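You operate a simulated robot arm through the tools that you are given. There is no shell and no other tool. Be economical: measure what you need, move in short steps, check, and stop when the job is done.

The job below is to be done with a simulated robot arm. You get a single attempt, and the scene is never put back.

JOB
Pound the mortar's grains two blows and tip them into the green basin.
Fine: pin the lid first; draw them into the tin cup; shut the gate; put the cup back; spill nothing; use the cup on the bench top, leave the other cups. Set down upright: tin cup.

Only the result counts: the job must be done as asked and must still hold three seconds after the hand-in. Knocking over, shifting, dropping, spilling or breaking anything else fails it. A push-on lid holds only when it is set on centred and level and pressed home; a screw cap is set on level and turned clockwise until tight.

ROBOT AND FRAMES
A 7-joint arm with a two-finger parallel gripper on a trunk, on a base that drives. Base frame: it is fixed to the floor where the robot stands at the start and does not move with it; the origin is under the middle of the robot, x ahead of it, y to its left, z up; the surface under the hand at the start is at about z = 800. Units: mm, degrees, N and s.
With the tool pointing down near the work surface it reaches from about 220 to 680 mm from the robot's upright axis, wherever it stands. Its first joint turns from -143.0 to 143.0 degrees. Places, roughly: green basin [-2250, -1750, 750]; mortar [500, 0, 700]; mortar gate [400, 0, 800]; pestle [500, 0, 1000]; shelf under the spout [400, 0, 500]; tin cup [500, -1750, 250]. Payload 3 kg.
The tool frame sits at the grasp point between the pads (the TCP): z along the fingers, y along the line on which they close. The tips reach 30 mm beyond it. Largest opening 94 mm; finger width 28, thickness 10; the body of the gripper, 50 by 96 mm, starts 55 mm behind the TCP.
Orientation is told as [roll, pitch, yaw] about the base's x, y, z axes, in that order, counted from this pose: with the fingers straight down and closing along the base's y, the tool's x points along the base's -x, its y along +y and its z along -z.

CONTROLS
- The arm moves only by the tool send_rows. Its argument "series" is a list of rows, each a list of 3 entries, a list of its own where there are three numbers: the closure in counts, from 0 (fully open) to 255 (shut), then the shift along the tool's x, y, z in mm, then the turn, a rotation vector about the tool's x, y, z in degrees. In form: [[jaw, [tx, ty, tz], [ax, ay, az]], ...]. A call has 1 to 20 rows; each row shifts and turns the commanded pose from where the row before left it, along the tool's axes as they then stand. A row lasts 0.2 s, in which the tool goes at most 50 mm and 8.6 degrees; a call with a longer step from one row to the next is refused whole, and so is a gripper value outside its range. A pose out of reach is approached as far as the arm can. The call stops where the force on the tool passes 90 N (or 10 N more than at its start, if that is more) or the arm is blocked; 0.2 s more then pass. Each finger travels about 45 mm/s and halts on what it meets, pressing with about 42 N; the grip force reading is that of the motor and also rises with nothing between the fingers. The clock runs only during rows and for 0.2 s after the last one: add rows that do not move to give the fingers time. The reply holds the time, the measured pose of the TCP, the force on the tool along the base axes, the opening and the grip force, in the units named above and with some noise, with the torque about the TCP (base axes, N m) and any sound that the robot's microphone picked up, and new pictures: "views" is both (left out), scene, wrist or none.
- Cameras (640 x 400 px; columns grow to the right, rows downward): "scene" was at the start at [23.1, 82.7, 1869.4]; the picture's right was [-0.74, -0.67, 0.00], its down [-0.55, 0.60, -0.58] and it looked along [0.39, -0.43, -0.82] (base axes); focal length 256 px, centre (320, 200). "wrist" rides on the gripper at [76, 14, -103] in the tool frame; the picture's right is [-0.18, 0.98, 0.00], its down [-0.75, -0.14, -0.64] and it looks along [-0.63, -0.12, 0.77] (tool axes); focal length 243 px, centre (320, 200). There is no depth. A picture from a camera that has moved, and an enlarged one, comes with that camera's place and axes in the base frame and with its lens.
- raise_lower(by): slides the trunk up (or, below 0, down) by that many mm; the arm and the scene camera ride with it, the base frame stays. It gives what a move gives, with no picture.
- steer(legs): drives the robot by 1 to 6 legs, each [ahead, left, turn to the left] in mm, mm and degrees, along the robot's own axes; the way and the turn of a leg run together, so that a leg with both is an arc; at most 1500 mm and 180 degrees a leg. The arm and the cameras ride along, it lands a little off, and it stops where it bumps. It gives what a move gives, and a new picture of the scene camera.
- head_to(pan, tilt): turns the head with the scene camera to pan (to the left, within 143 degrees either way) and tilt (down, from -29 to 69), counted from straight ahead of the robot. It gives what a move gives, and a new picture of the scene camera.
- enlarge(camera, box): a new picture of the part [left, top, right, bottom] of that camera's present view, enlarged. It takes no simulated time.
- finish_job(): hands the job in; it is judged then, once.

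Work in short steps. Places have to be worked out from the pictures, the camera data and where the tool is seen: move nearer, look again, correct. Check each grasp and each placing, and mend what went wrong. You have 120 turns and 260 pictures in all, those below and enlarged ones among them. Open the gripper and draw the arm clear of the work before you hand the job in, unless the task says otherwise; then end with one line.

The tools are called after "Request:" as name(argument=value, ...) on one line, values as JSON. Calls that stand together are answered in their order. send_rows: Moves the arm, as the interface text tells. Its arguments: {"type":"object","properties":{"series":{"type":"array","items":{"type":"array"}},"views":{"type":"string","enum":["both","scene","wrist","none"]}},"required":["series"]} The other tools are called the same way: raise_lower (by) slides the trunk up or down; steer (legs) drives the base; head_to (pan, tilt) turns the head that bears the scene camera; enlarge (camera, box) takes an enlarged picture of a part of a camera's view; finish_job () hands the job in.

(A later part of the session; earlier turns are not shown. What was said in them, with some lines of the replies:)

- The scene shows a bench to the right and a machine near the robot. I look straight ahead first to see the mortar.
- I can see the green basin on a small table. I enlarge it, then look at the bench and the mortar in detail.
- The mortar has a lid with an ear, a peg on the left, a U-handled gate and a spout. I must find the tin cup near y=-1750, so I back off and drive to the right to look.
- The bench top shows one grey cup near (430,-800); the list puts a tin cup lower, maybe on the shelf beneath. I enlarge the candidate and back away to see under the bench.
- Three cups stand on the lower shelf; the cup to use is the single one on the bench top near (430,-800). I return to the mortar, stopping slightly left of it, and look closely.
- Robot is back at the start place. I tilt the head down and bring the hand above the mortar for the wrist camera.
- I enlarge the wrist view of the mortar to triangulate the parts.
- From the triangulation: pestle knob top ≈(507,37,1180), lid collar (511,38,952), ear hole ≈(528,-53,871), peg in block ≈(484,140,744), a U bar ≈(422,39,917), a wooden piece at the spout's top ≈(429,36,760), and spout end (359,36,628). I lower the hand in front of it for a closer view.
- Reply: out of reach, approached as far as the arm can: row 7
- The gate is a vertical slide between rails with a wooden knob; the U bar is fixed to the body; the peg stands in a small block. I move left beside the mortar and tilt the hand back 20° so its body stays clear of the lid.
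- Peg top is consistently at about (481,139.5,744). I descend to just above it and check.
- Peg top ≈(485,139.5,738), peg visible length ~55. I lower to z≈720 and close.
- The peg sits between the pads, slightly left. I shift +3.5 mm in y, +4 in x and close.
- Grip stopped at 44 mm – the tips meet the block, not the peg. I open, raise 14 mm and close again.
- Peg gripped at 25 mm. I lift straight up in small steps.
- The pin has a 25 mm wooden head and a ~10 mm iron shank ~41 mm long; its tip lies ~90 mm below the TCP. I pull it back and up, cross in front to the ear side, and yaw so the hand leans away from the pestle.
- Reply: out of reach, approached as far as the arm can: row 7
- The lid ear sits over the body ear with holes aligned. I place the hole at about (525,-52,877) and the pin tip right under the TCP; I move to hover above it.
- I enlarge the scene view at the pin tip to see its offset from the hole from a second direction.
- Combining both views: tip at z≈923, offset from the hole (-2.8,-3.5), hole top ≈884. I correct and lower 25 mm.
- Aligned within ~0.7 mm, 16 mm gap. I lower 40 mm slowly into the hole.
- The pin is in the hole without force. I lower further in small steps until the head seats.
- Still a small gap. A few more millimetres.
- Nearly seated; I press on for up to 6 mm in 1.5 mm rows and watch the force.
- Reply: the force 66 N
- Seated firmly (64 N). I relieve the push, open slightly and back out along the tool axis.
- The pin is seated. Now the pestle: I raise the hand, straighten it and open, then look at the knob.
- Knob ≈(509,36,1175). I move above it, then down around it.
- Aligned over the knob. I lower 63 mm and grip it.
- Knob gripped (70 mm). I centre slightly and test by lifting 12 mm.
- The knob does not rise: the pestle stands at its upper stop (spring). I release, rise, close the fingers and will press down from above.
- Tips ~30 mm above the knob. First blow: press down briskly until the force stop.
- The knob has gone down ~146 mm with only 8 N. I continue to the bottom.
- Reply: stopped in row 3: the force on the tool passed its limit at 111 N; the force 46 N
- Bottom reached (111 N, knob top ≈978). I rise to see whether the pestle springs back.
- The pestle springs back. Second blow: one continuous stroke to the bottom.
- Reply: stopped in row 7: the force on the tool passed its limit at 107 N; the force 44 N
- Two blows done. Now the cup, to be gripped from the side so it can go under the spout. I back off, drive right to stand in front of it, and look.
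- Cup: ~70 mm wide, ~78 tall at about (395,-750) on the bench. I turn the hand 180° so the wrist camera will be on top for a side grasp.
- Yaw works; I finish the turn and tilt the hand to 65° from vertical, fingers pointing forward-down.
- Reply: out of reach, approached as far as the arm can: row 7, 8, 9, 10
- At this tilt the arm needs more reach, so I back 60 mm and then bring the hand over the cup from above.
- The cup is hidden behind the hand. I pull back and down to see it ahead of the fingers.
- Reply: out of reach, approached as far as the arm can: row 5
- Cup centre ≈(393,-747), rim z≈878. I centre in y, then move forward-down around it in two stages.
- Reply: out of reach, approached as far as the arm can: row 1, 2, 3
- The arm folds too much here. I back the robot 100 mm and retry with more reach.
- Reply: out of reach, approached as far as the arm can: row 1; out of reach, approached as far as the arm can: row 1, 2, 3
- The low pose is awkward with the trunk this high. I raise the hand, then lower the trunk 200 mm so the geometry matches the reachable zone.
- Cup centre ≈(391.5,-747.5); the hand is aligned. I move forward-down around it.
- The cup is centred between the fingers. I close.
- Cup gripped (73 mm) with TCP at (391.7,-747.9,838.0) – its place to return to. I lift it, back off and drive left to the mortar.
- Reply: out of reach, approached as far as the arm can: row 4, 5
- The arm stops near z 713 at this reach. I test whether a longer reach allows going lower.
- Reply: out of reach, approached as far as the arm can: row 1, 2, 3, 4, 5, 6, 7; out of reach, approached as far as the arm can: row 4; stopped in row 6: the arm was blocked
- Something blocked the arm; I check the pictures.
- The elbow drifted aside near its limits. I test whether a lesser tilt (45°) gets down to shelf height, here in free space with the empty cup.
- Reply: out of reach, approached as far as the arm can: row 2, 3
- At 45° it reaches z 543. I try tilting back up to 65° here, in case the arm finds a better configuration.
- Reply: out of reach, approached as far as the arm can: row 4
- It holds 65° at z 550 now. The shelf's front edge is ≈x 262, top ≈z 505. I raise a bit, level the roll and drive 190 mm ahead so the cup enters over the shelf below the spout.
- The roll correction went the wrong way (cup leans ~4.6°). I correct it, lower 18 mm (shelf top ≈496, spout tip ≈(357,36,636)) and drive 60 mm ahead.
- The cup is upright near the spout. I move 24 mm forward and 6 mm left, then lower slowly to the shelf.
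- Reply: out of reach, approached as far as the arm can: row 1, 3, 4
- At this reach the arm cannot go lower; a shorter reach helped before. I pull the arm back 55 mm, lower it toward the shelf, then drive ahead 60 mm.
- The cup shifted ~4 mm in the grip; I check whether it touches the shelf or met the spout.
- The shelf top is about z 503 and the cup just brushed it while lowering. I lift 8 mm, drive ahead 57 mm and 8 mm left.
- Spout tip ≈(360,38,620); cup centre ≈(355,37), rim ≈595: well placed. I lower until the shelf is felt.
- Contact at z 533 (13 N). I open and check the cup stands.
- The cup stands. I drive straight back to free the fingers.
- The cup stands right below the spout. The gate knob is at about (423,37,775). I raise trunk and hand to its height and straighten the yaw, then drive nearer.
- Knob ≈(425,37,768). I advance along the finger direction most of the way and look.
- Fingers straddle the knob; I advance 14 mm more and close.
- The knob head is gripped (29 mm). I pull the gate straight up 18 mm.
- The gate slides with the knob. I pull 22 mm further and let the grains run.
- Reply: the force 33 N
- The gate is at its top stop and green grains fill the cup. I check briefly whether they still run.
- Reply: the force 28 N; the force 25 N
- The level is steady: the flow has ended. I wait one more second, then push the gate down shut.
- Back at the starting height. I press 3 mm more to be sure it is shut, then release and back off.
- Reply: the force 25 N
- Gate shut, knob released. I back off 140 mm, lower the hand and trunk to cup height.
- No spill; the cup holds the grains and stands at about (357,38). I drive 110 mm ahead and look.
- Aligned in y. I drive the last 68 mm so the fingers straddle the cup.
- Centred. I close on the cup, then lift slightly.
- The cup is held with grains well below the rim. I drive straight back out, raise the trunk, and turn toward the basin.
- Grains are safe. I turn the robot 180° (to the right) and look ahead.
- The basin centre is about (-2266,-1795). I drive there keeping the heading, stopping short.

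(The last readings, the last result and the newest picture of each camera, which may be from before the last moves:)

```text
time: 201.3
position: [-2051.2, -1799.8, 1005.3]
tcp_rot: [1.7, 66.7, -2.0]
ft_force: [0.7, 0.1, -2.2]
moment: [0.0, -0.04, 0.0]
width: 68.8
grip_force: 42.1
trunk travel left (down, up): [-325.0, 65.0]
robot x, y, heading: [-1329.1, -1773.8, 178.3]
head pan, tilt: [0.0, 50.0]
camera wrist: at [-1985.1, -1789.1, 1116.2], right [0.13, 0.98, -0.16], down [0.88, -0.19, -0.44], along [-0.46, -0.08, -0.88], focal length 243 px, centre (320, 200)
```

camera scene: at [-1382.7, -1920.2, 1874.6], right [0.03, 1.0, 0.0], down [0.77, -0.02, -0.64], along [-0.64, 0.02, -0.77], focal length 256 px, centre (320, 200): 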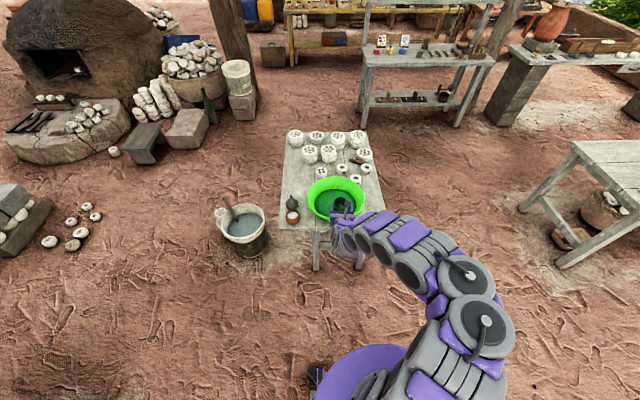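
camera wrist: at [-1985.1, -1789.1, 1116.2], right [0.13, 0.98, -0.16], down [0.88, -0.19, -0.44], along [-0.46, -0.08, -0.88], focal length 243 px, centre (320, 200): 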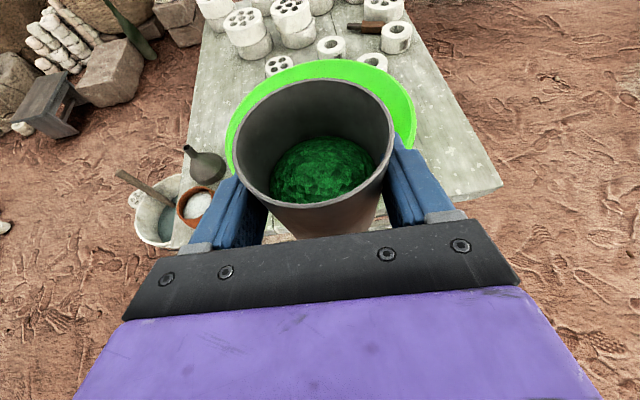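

The basin centre is ≈(-2268,-1803), radius ~150. I drive 245 mm ahead and 25 mm right so the cup is over it, slightly off to allow for the pour.

Request:
steer(legs=[[245, -25, 0.5]])

Request:
send_rows(series=[[255, [-13.7, 0, 6], [0, 0, 0]], [255, [-13.7, 0, 6], [0, 0, 0]], [255, [0, 0, 0], [0, 0, 0]]])

Request:
enlarge(camera="scene", box=[250, 170, 450, 310])

```text
time: 203.1
position: [-2295.6, -1779.5, 1005.4]
tcp_rot: [1.7, 66.7, -1.0]
ft_force: [0.0, -0.4, -1.9]
moment: [-0.01, 0.0, 0.05]
width: 68.5
grip_force: 41.6
trunk travel left (down, up): [-325.0, 65.0]
robot x, y, heading: [-1572.3, -1745.5, 178.9]
head pan, tilt: [0.0, 50.0]
camera scene: at [-1626.8, -1881.3, 1875.0], right [0.02, 1.0, 0.0], down [0.77, -0.02, -0.64], along [-0.64, 0.01, -0.77], focal length 256 px, centre (320, 200)
```

scene: 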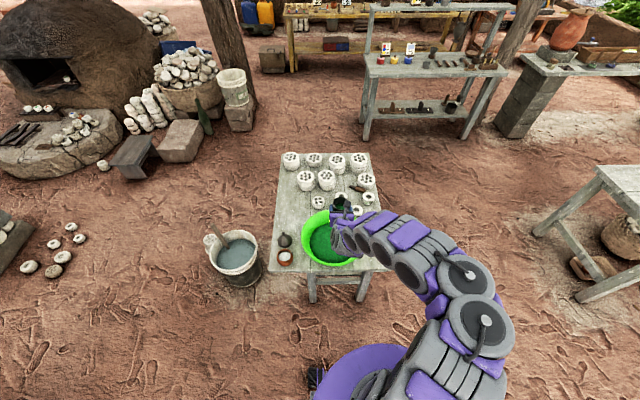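

```text
time: 203.9
position: [-2294.5, -1779.6, 976.8]
tcp_rot: [1.8, 66.6, -1.0]
ft_force: [0.1, -0.1, -2.2]
moment: [0.01, -0.05, 0.02]
width: 68.8
grip_force: 42.3
trunk travel left (down, up): [-325.0, 65.0]
robot x, y, heading: [-1569.7, -1745.7, 179.0]
head pan, tilt: [0.0, 50.0]
camera scene: at [-1625.5, -1882.0, 1875.0], right [0.02, 1.0, 0.0], down [0.77, -0.02, -0.64], along [-0.64, 0.01, -0.77], focal length 256 px, centre (320, 200)
camera wrist: at [-2227.7, -1768.5, 1087.5], right [0.12, 0.98, -0.16], down [0.88, -0.18, -0.44], along [-0.46, -0.09, -0.88], focal length 243 px, centre (320, 200)
```

scene: 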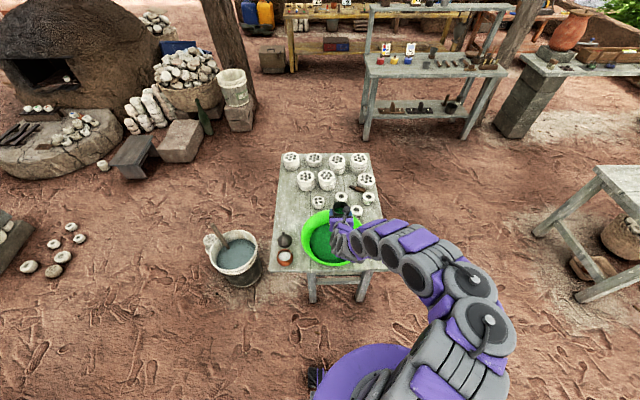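
wrist: 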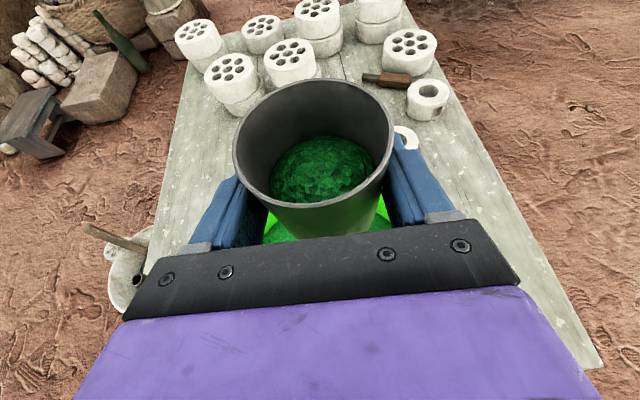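

```text
2.86 times, centred on (350, 240) of scene
camera zoom: at [-1625.5, -1882.0, 1875.0], right [0.02, 1.0, 0.0], down [0.77, -0.02, -0.64], along [-0.64, 0.01, -0.77], focal length 730 px, centre (234, 86)
```

zoom: 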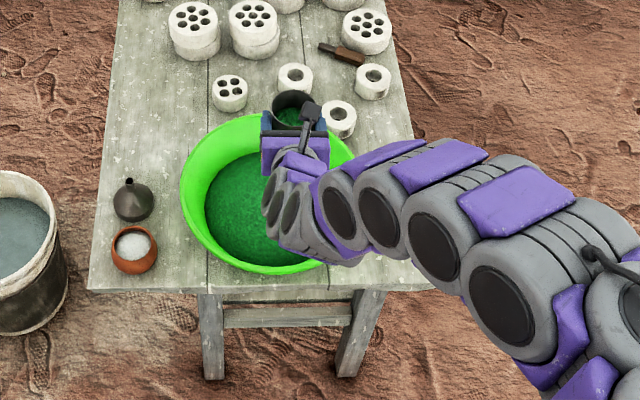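

The cup is over the basin, offset ~36 mm beyond and right of centre, as needed for a pour toward -y and back. I lower 25 mm and begin turning about the hand axis.

Request:
send_rows(series=[[255, [-11.5, 0, 5], [0, 0, 0]], [255, [-11.5, 0, 5], [0, 0, 0]], [255, [0, 0, 0], [0, 0, -6]], [255, [0, 0, 0], [0, 0, -8]], [255, [0, 0, 0], [0, 0, -8]], [255, [0, 0, 0], [0, 0, -8]], [255, [0, 0, 0], [0, 0, 0]]])

Request:
enlarge(camera="scene", box=[280, 180, 400, 280])

```text
time: 205.5
position: [-2293.4, -1779.0, 951.8]
tcp_rot: [50.1, 51.9, 53.6]
ft_force: [-0.3, -0.2, -2.3]
moment: [0.0, -0.01, 0.01]
width: 68.7
grip_force: 42.0
trunk travel left (down, up): [-325.0, 65.0]
robot x, y, heading: [-1573.4, -1739.0, 178.8]
head pan, tilt: [0.0, 50.0]
camera scene: at [-1625.7, -1882.9, 1874.9], right [0.02, 1.0, 0.0], down [0.77, -0.02, -0.64], along [-0.64, 0.01, -0.77], focal length 256 px, centre (320, 200)
camera wrist: at [-2228.6, -1808.0, 1059.3], right [-0.09, 0.94, 0.32], down [0.89, 0.22, -0.41], along [-0.45, 0.25, -0.86], focal length 243 px, centre (320, 200)
```

scene: 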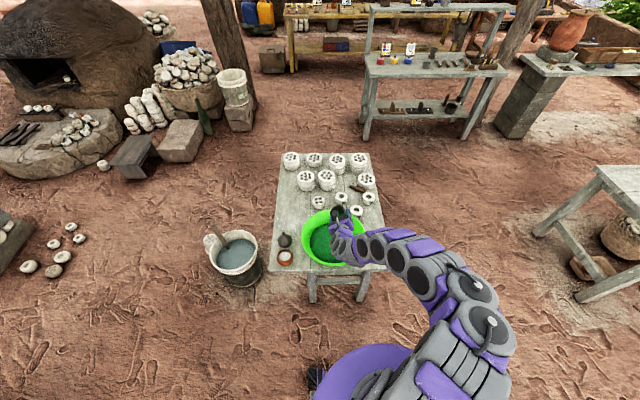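
wrist: 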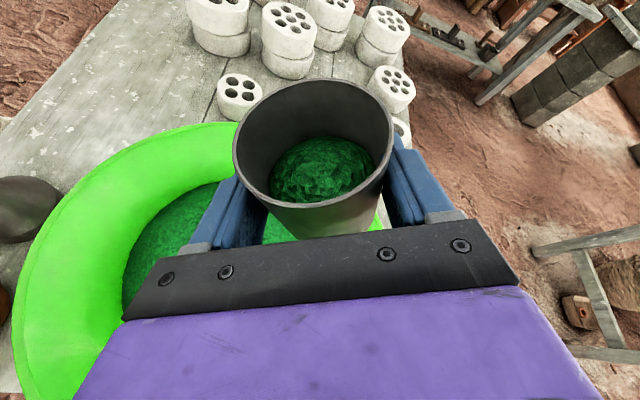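

```text
4.00 times, centred on (340, 230) of scene
camera zoom: at [-1625.7, -1882.9, 1874.9], right [0.02, 1.0, 0.0], down [0.77, -0.02, -0.64], along [-0.64, 0.01, -0.77], focal length 1023 px, centre (240, 80)
```

zoom: 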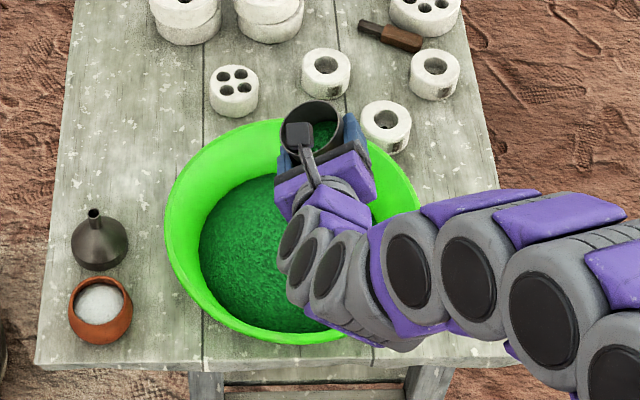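

Direction is right (toward the basin's middle). I continue turning to ~75°.

Request:
send_rows(series=[[255, [0, 0, 0], [0, 0, -8]], [255, [0, 0, 0], [0, 0, -8]], [255, [0, 0, 0], [0, 0, -8]], [255, [0, 0, 0], [0, 0, -8]], [255, [0, 0, 0], [0, 0, -8]], [255, [0, 0, 0], [0, 0, -5]], [255, [0, 0, 0], [0, 0, 0]]])

Request:
enlarge(camera="scene", box=[280, 180, 400, 280])

```text
time: 207.1
position: [-2292.7, -1780.1, 950.7]
tcp_rot: [66.1, 12.8, 81.4]
ft_force: [0.9, 0.2, -1.6]
moment: [-0.02, -0.02, -0.02]
width: 68.7
grip_force: 42.2
trunk travel left (down, up): [-325.0, 65.0]
robot x, y, heading: [-1568.2, -1741.6, 178.7]
head pan, tilt: [0.0, 50.0]
camera scene: at [-1625.9, -1883.4, 1874.9], right [0.02, 1.0, 0.0], down [0.77, -0.02, -0.64], along [-0.64, 0.01, -0.77], focal length 256 px, centre (320, 200)
camera wrist: at [-2214.3, -1853.4, 1020.8], right [-0.34, 0.44, 0.83], down [0.75, 0.66, -0.04], along [-0.57, 0.61, -0.55], focal length 243 px, centre (320, 200)
```

scene: 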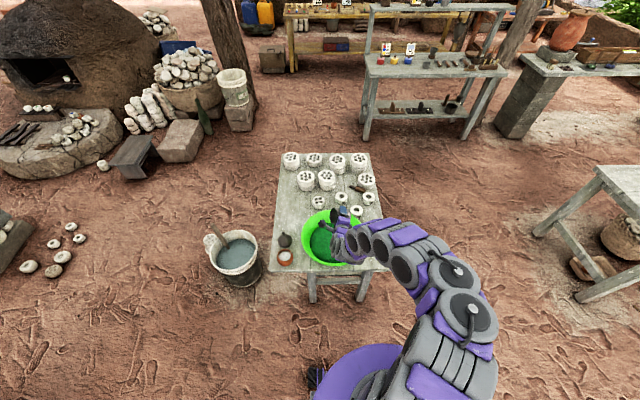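
wrist: 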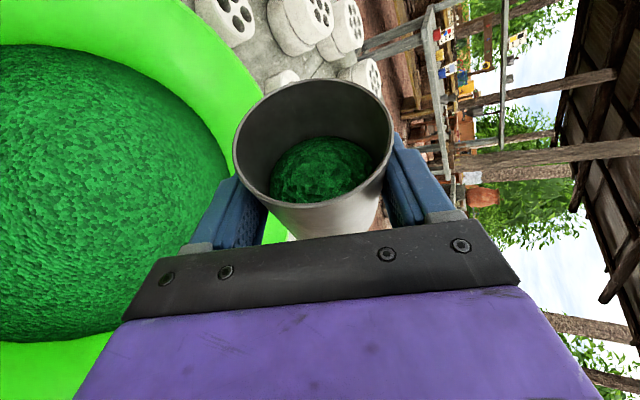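

```text
4.00 times, centred on (340, 230) of scene
camera zoom: at [-1625.9, -1883.4, 1874.9], right [0.02, 1.0, 0.0], down [0.77, -0.02, -0.64], along [-0.64, 0.01, -0.77], focal length 1023 px, centre (240, 80)
```

zoom: 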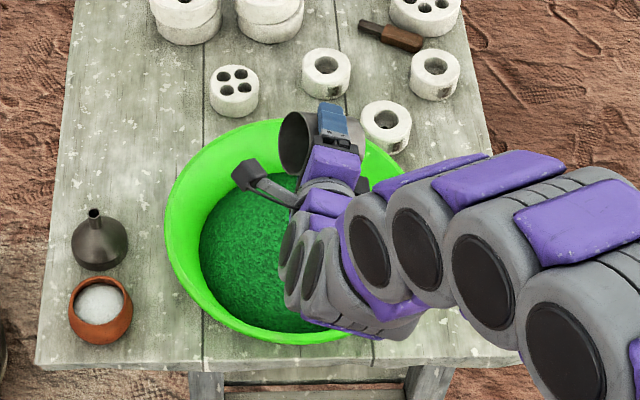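

Grains still held at ~68° of lean; the rim is right over the basin's middle. I continue turning to ~130°.

Request:
send_rows(series=[[255, [0, 0, 0], [0, 0, -8]], [255, [0, 0, 0], [0, 0, -8]], [255, [0, 0, 0], [0, 0, -8]], [255, [0, 0, 0], [0, 0, -8]], [255, [0, 0, 0], [0, 0, -8]], [255, [0, 0, 0], [0, 0, -8]], [255, [0, 0, 0], [0, 0, -7]], [255, [0, 0, 0], [0, 0, 0]], [255, [0, 0, 0], [0, 0, 0]], [255, [0, 0, 0], [0, 0, 0]], [255, [0, 0, 0], [0, 0, 0]]])

Request:
enlarge(camera="scene", box=[280, 180, 400, 280])

```text
time: 209.5
position: [-2293.5, -1780.2, 951.4]
tcp_rot: [60.4, -36.9, 105.9]
ft_force: [0.7, 0.1, -0.4]
moment: [0.01, -0.04, 0.01]
width: 68.5
grip_force: 41.9
trunk travel left (down, up): [-325.0, 65.0]
robot x, y, heading: [-1567.1, -1744.6, 178.9]
head pan, tilt: [0.0, 50.0]
camera scene: at [-1625.7, -1884.1, 1874.8], right [0.02, 1.0, 0.0], down [0.77, -0.02, -0.64], along [-0.64, 0.01, -0.77], focal length 256 px, centre (320, 200)
camera wrist: at [-2186.3, -1851.7, 955.6], right [-0.37, -0.49, 0.79], down [0.47, 0.64, 0.61], along [-0.8, 0.6, -0.01], focal length 243 px, centre (320, 200)
```

scene: 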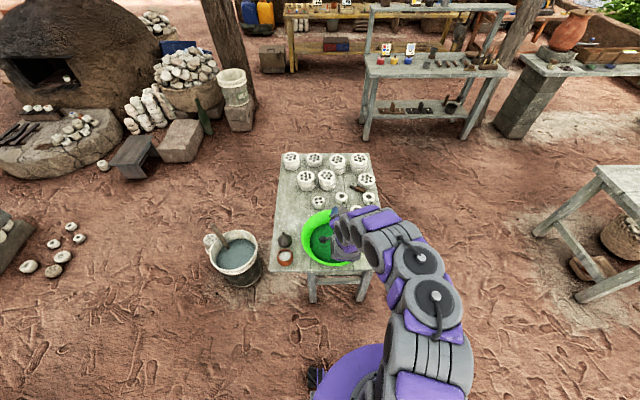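
wrist: 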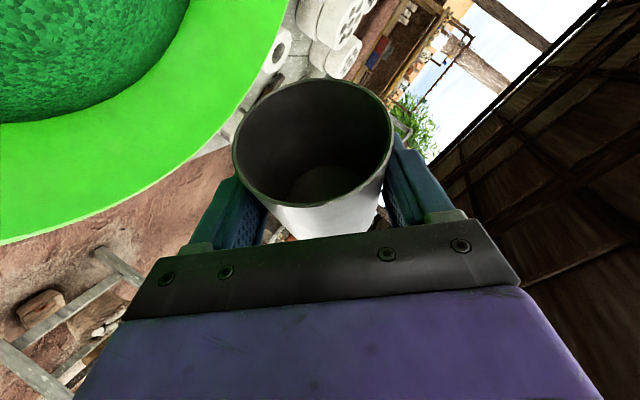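

```text
4.00 times, centred on (340, 230) of scene
camera zoom: at [-1625.7, -1884.1, 1874.8], right [0.02, 1.0, 0.0], down [0.77, -0.02, -0.64], along [-0.64, 0.01, -0.77], focal length 1023 px, centre (240, 80)
```

zoom: 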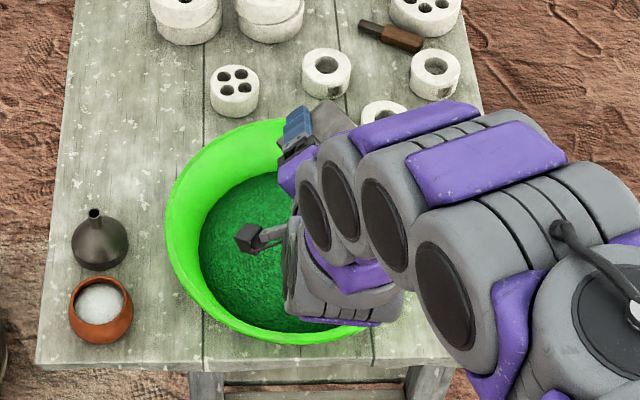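

The cup looks empty and nothing landed beside the basin. I turn 16° further with a pause for last grains, then turn back upright.

Request:
send_rows(series=[[255, [0, 0, 0], [0, 0, -8]], [255, [0, 0, 0], [0, 0, -8]], [255, [0, 0, 0], [0, 0, 0]], [255, [0, 0, 0], [0, 0, 0]], [255, [0, 0, 0], [0, 0, 0]]], views="wrist")

Request:
enlarge(camera="wrist", box=[220, 60, 420, 240])

Request:
send_rows(series=[[255, [0, 0, 0], [0, 0, 8]], [255, [0, 0, 0], [0, 0, 8]], [255, [0, 0, 0], [0, 0, 8]], [255, [0, 0, 0], [0, 0, 8]], [255, [0, 0, 0], [0, 0, 8]], [255, [0, 0, 0], [0, 0, 8]], [255, [0, 0, 0], [0, 0, 8]], [255, [0, 0, 0], [0, 0, 8]], [255, [0, 0, 0], [0, 0, 8]], [255, [0, 0, 0], [0, 0, 8]], [255, [0, 0, 0], [0, 0, 8]], [255, [0, 0, 0], [0, 0, 8]], [255, [0, 0, 0], [0, 0, 8]], [255, [0, 0, 0], [0, 0, 8]], [255, [0, 0, 0], [0, 0, 8]], [255, [0, 0, 0], [0, 0, 8]], [255, [0, 0, 0], [0, 0, 8]], [255, [0, 0, 0], [0, 0, 8]], [255, [0, 0, 0], [0, 0, 2]], [255, [0, 0, 0], [0, 0, 0]]])

```text
time: 210.7
position: [-2292.3, -1780.6, 953.2]
tcp_rot: [51.8, -50.3, 118.2]
ft_force: [0.8, 0.4, -1.0]
moment: [0.0, 0.02, -0.01]
width: 68.8
grip_force: 42.1
trunk travel left (down, up): [-325.0, 65.0]
robot x, y, heading: [-1569.0, -1747.3, 178.7]
head pan, tilt: [0.0, 50.0]
camera wrist: at [-2178.6, -1838.9, 940.5], right [-0.31, -0.71, 0.63], down [0.4, 0.51, 0.76], along [-0.86, 0.49, 0.12], focal length 243 px, centre (320, 200)
```

wrist: 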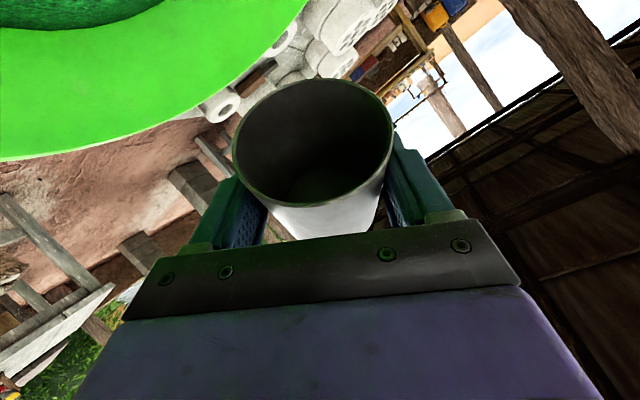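

```text
2.22 times, centred on (320, 150) of wrist
camera zoom: at [-2178.6, -1838.9, 940.5], right [-0.31, -0.71, 0.63], down [0.4, 0.51, 0.76], along [-0.86, 0.49, 0.12], focal length 539 px, centre (320, 311)
```

zoom: 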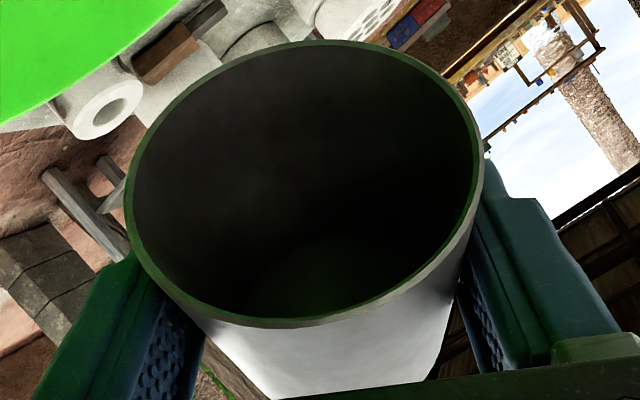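

```text
time: 214.9
position: [-2292.9, -1778.9, 949.7]
tcp_rot: [1.7, 66.7, -1.0]
ft_force: [0.2, 0.5, -0.2]
moment: [0.0, -0.02, 0.04]
width: 68.6
grip_force: 42.1
trunk travel left (down, up): [-325.0, 65.0]
robot x, y, heading: [-1570.6, -1743.9, 178.8]
head pan, tilt: [0.0, 50.0]
camera scene: at [-1625.3, -1882.7, 1874.9], right [0.02, 1.0, 0.0], down [0.77, -0.02, -0.64], along [-0.64, 0.01, -0.77], focal length 256 px, centre (320, 200)
camera wrist: at [-2227.8, -1767.7, 1061.9], right [0.12, 0.98, -0.16], down [0.88, -0.18, -0.44], along [-0.46, -0.09, -0.88], focal length 243 px, centre (320, 200)
```

scene: 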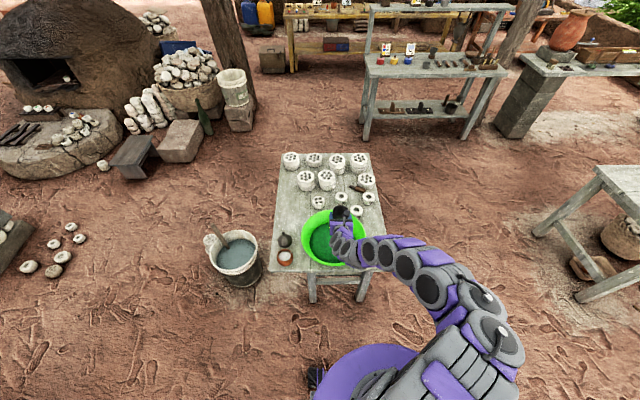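
wrist: 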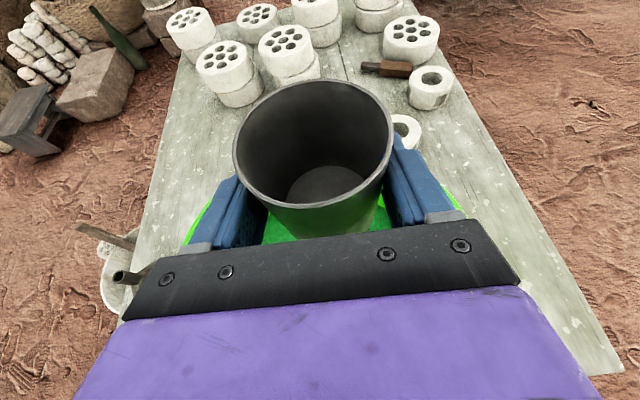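

The cup is empty. I back away from the table, turn round and drive toward the bench in front of the cup's old place.

Request:
steer(legs=[[-450, 0, 0], [0, 0, -60], [0, 0, -60], [0, 0, -59], [480, 470, 0], [0, 470, 0]])

Request:
head_to(pan=15, tilt=50)

```text
time: 231.2
position: [46.8, -731.9, 952.1]
tcp_rot: [0.4, 66.7, -179.6]
ft_force: [0.6, -1.0, 0.0]
moment: [0.02, 0.04, 0.09]
width: 68.4
grip_force: 41.5
trunk travel left (down, up): [-325.0, 65.0]
robot x, y, heading: [-676.9, -787.7, 1.6]
head pan, tilt: [0.0, 50.0]
camera scene: at [-627.2, -666.9, 1876.3], right [0.03, -1.0, -0.01], down [-0.77, -0.01, -0.64], along [0.64, 0.03, -0.77], focal length 256 px, centre (320, 200)
```

scene: 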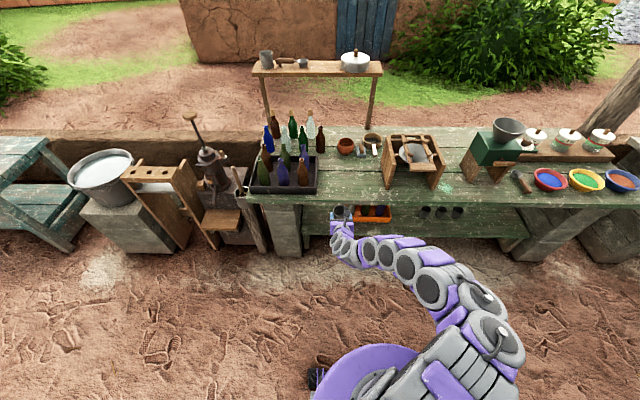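

```text
time: 232.0
position: [42.9, -730.7, 953.8]
tcp_rot: [1.3, 66.8, -178.9]
ft_force: [0.8, -0.9, -0.6]
moment: [0.0, 0.02, 0.04]
width: 68.3
grip_force: 42.1
trunk travel left (down, up): [-325.0, 65.0]
robot x, y, heading: [-673.8, -793.3, 1.6]
head pan, tilt: [15.0, 50.0]
camera scene: at [-630.7, -635.4, 1875.4], right [0.28, -0.96, 0.0], down [-0.74, -0.22, -0.64], along [0.61, 0.19, -0.77], focal length 256 px, centre (320, 200)
```

scene: 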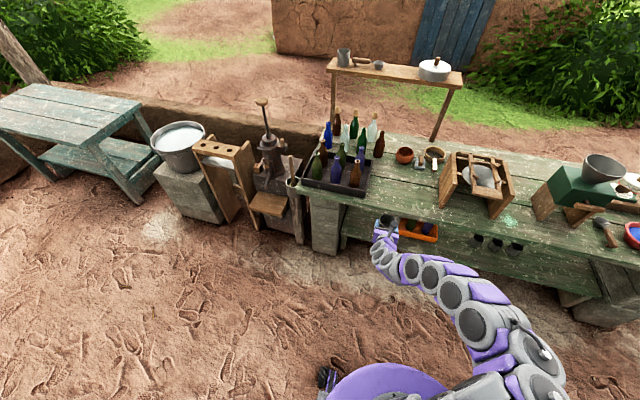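

I drive to place the cup above its old spot (391,-748).

Request:
steer(legs=[[345, -26, -1.6]])

Request:
send_rows(series=[[255, [0, 0, 0], [0, 0, 0]]], views="wrist")

```text
time: 234.2
position: [389.7, -759.5, 950.8]
tcp_rot: [2.6, 66.8, -179.4]
ft_force: [-0.1, 0.0, -1.0]
moment: [0.0, 0.0, 0.02]
width: 68.6
grip_force: 42.0
trunk travel left (down, up): [-325.0, 65.0]
robot x, y, heading: [-331.6, -808.9, -0.0]
head pan, tilt: [15.0, 50.0]
camera scene: at [-281.3, -639.7, 1874.1], right [0.26, -0.97, 0.0], down [-0.74, -0.2, -0.64], along [0.62, 0.16, -0.77], focal length 256 px, centre (320, 200)
```

scene: 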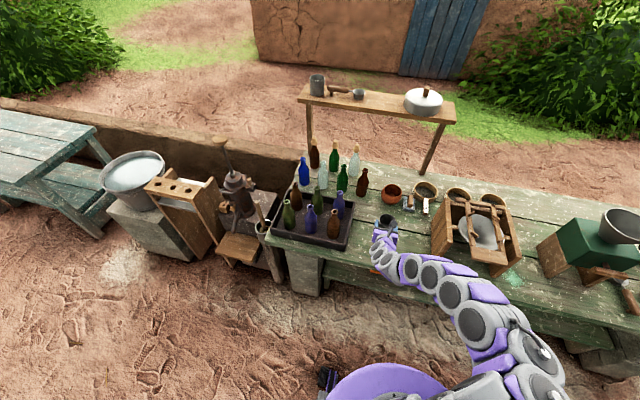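

```text
time: 234.6
position: [387.8, -768.1, 953.1]
tcp_rot: [1.5, 66.9, 179.5]
ft_force: [-0.2, 0.1, 0.4]
moment: [-0.01, -0.01, 0.0]
width: 68.6
grip_force: 41.7
trunk travel left (down, up): [-325.0, 65.0]
robot x, y, heading: [-332.7, -808.8, -0.1]
head pan, tilt: [15.0, 50.0]
camera wrist: at [323.2, -778.2, 1063.7], right [-0.1, -0.98, -0.16], down [-0.88, 0.16, -0.44], along [0.46, 0.09, -0.88], focal length 243 px, centre (320, 200)
```

wrist: 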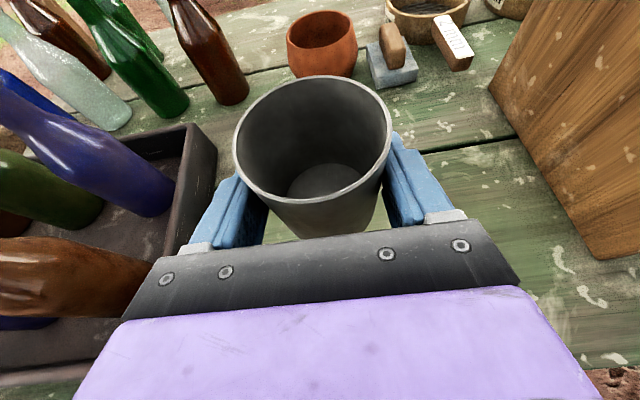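

I shift 18 mm left and lower to just above the bench.

Request:
send_rows(series=[[255, [-27.6, -9, 11.7], [0, 0, 0]], [255, [-27.6, -9, 11.7], [0, 0, 0]], [255, [-27.6, 0, 11.7], [0, 0, 0]], [255, [0, 0, 0], [0, 0, 0]]], views="wrist")

```text
time: 235.6
position: [386.9, -748.1, 862.9]
tcp_rot: [1.9, 66.9, 180.0]
ft_force: [0.1, -0.2, 0.0]
moment: [0.03, 0.0, -0.03]
width: 68.6
grip_force: 41.5
trunk travel left (down, up): [-325.0, 65.0]
robot x, y, heading: [-333.4, -810.2, -0.4]
head pan, tilt: [15.0, 50.0]
camera wrist: at [323.4, -758.4, 973.4], right [-0.1, -0.98, -0.16], down [-0.88, 0.16, -0.44], along [0.46, 0.09, -0.88], focal length 243 px, centre (320, 200)
```

wrist: 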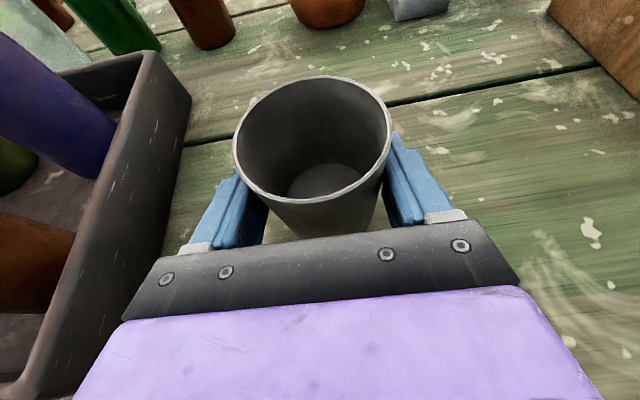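

Position matches the old place. I lower gently until contact.

Request:
send_rows(series=[[255, [-6, 0, 2.5], [0, 0, 0]], [255, [-4.6, 0, 1.9], [0, 0, 0]], [255, [-2.8, 0, 1.2], [0, 0, 0]], [255, [-1.8, 0, 0.8], [0, 0, 0]], [255, [0, 0, 0], [0, 0, 0]]], views="none")

Request:
send_rows(series=[[255, [-1.8, 0, 0.8], [0, 0, 0]], [255, [-1.4, 0, 0.6], [0, 0, 0]]], views="none")

```text
time: 236.8
position: [388.9, -747.0, 845.9]
tcp_rot: [2.1, 66.9, -179.8]
ft_force: [0.0, 0.4, -1.1]
moment: [-0.01, 0.01, 0.02]
width: 68.5
grip_force: 42.2
trunk travel left (down, up): [-325.0, 65.0]
robot x, y, heading: [-331.7, -810.6, 0.1]
head pan, tilt: [15.0, 50.0]
```

```text
time: 237.4
position: [386.4, -746.8, 845.4]
tcp_rot: [2.0, 67.2, -179.9]
ft_force: [1.7, -0.3, 12.9]
moment: [-0.19, 0.11, 0.02]
width: 68.5
grip_force: 42.1
trunk travel left (down, up): [-325.0, 65.0]
robot x, y, heading: [-332.6, -811.4, -0.2]
head pan, tilt: [15.0, 50.0]
```

Contact (13 N). I open the fingers and check.

Request:
send_rows(series=[[150, [0, 0, 0], [0, 0, 0]], [60, [0, 0, 0], [0, 0, 0]], [0, [0, 0, 0], [0, 0, 0]], [0, [0, 0, 0], [0, 0, 0]]], views="wrist")

```text
time: 238.4
position: [386.8, -747.4, 843.0]
tcp_rot: [2.1, 66.8, -179.9]
ft_force: [-0.7, -0.6, 0.3]
moment: [-0.03, 0.0, 0.01]
width: 93.9
grip_force: 0.0
trunk travel left (down, up): [-325.0, 65.0]
robot x, y, heading: [-337.5, -810.0, -0.4]
head pan, tilt: [15.0, 50.0]
camera wrist: at [323.0, -757.0, 953.6], right [-0.1, -0.98, -0.16], down [-0.88, 0.16, -0.44], along [0.46, 0.09, -0.88], focal length 243 px, centre (320, 200)
```

wrist: 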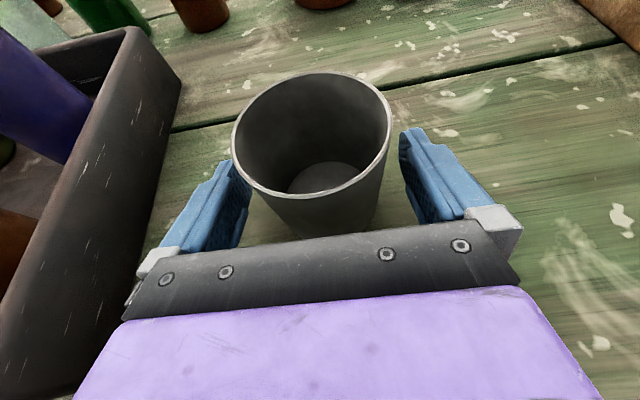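

The cup stands upright at ≈(393,-749), as before. I drive straight back to clear it and check all.

Request:
steer(legs=[[-300, 0, 0]])

Request:
enlarge(camera="scene", box=[140, 80, 460, 280])

```text
time: 240.5
position: [86.4, -746.5, 844.0]
tcp_rot: [2.0, 66.8, -179.9]
ft_force: [0.1, 0.3, 0.6]
moment: [-0.06, 0.01, 0.01]
width: 94.0
grip_force: 0.0
trunk travel left (down, up): [-325.0, 65.0]
robot x, y, heading: [-635.0, -809.2, -0.2]
head pan, tilt: [15.0, 50.0]
camera scene: at [-582.5, -646.4, 1874.9], right [0.26, -0.97, 0.0], down [-0.74, -0.2, -0.64], along [0.62, 0.16, -0.77], focal length 256 px, centre (320, 200)
```

scene: 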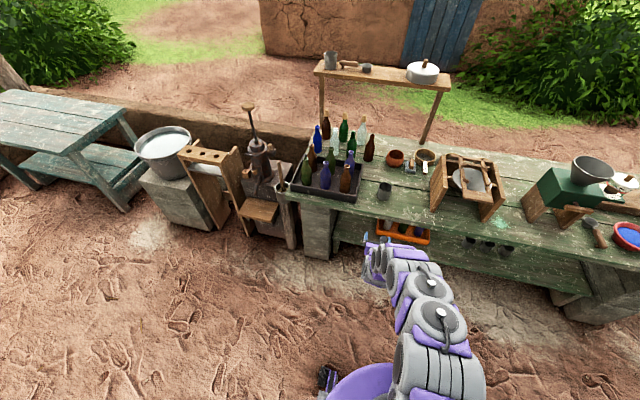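

```text
2.00 times, centred on (300, 180) of scene
camera zoom: at [-582.5, -646.4, 1874.9], right [0.26, -0.97, 0.0], down [-0.74, -0.2, -0.64], along [0.62, 0.16, -0.77], focal length 511 px, centre (360, 240)
```

zoom: 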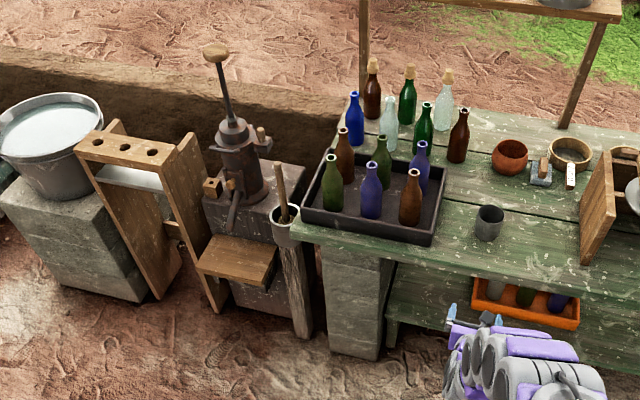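

The cup stands on the bench, the gate is shut and the pin is in place. The hand is open and clear of the work, so I hand in.

Request:
finish_job()

```text
The job is handed in.
```

I pinned the lid, struck the pestle twice to its stop, drew the grains into the bench-top tin cup, shut the gate, tipped the grains into the green basin, and stood the cup back upright in its old place; I saw nothing spilled, and the job is handed in.
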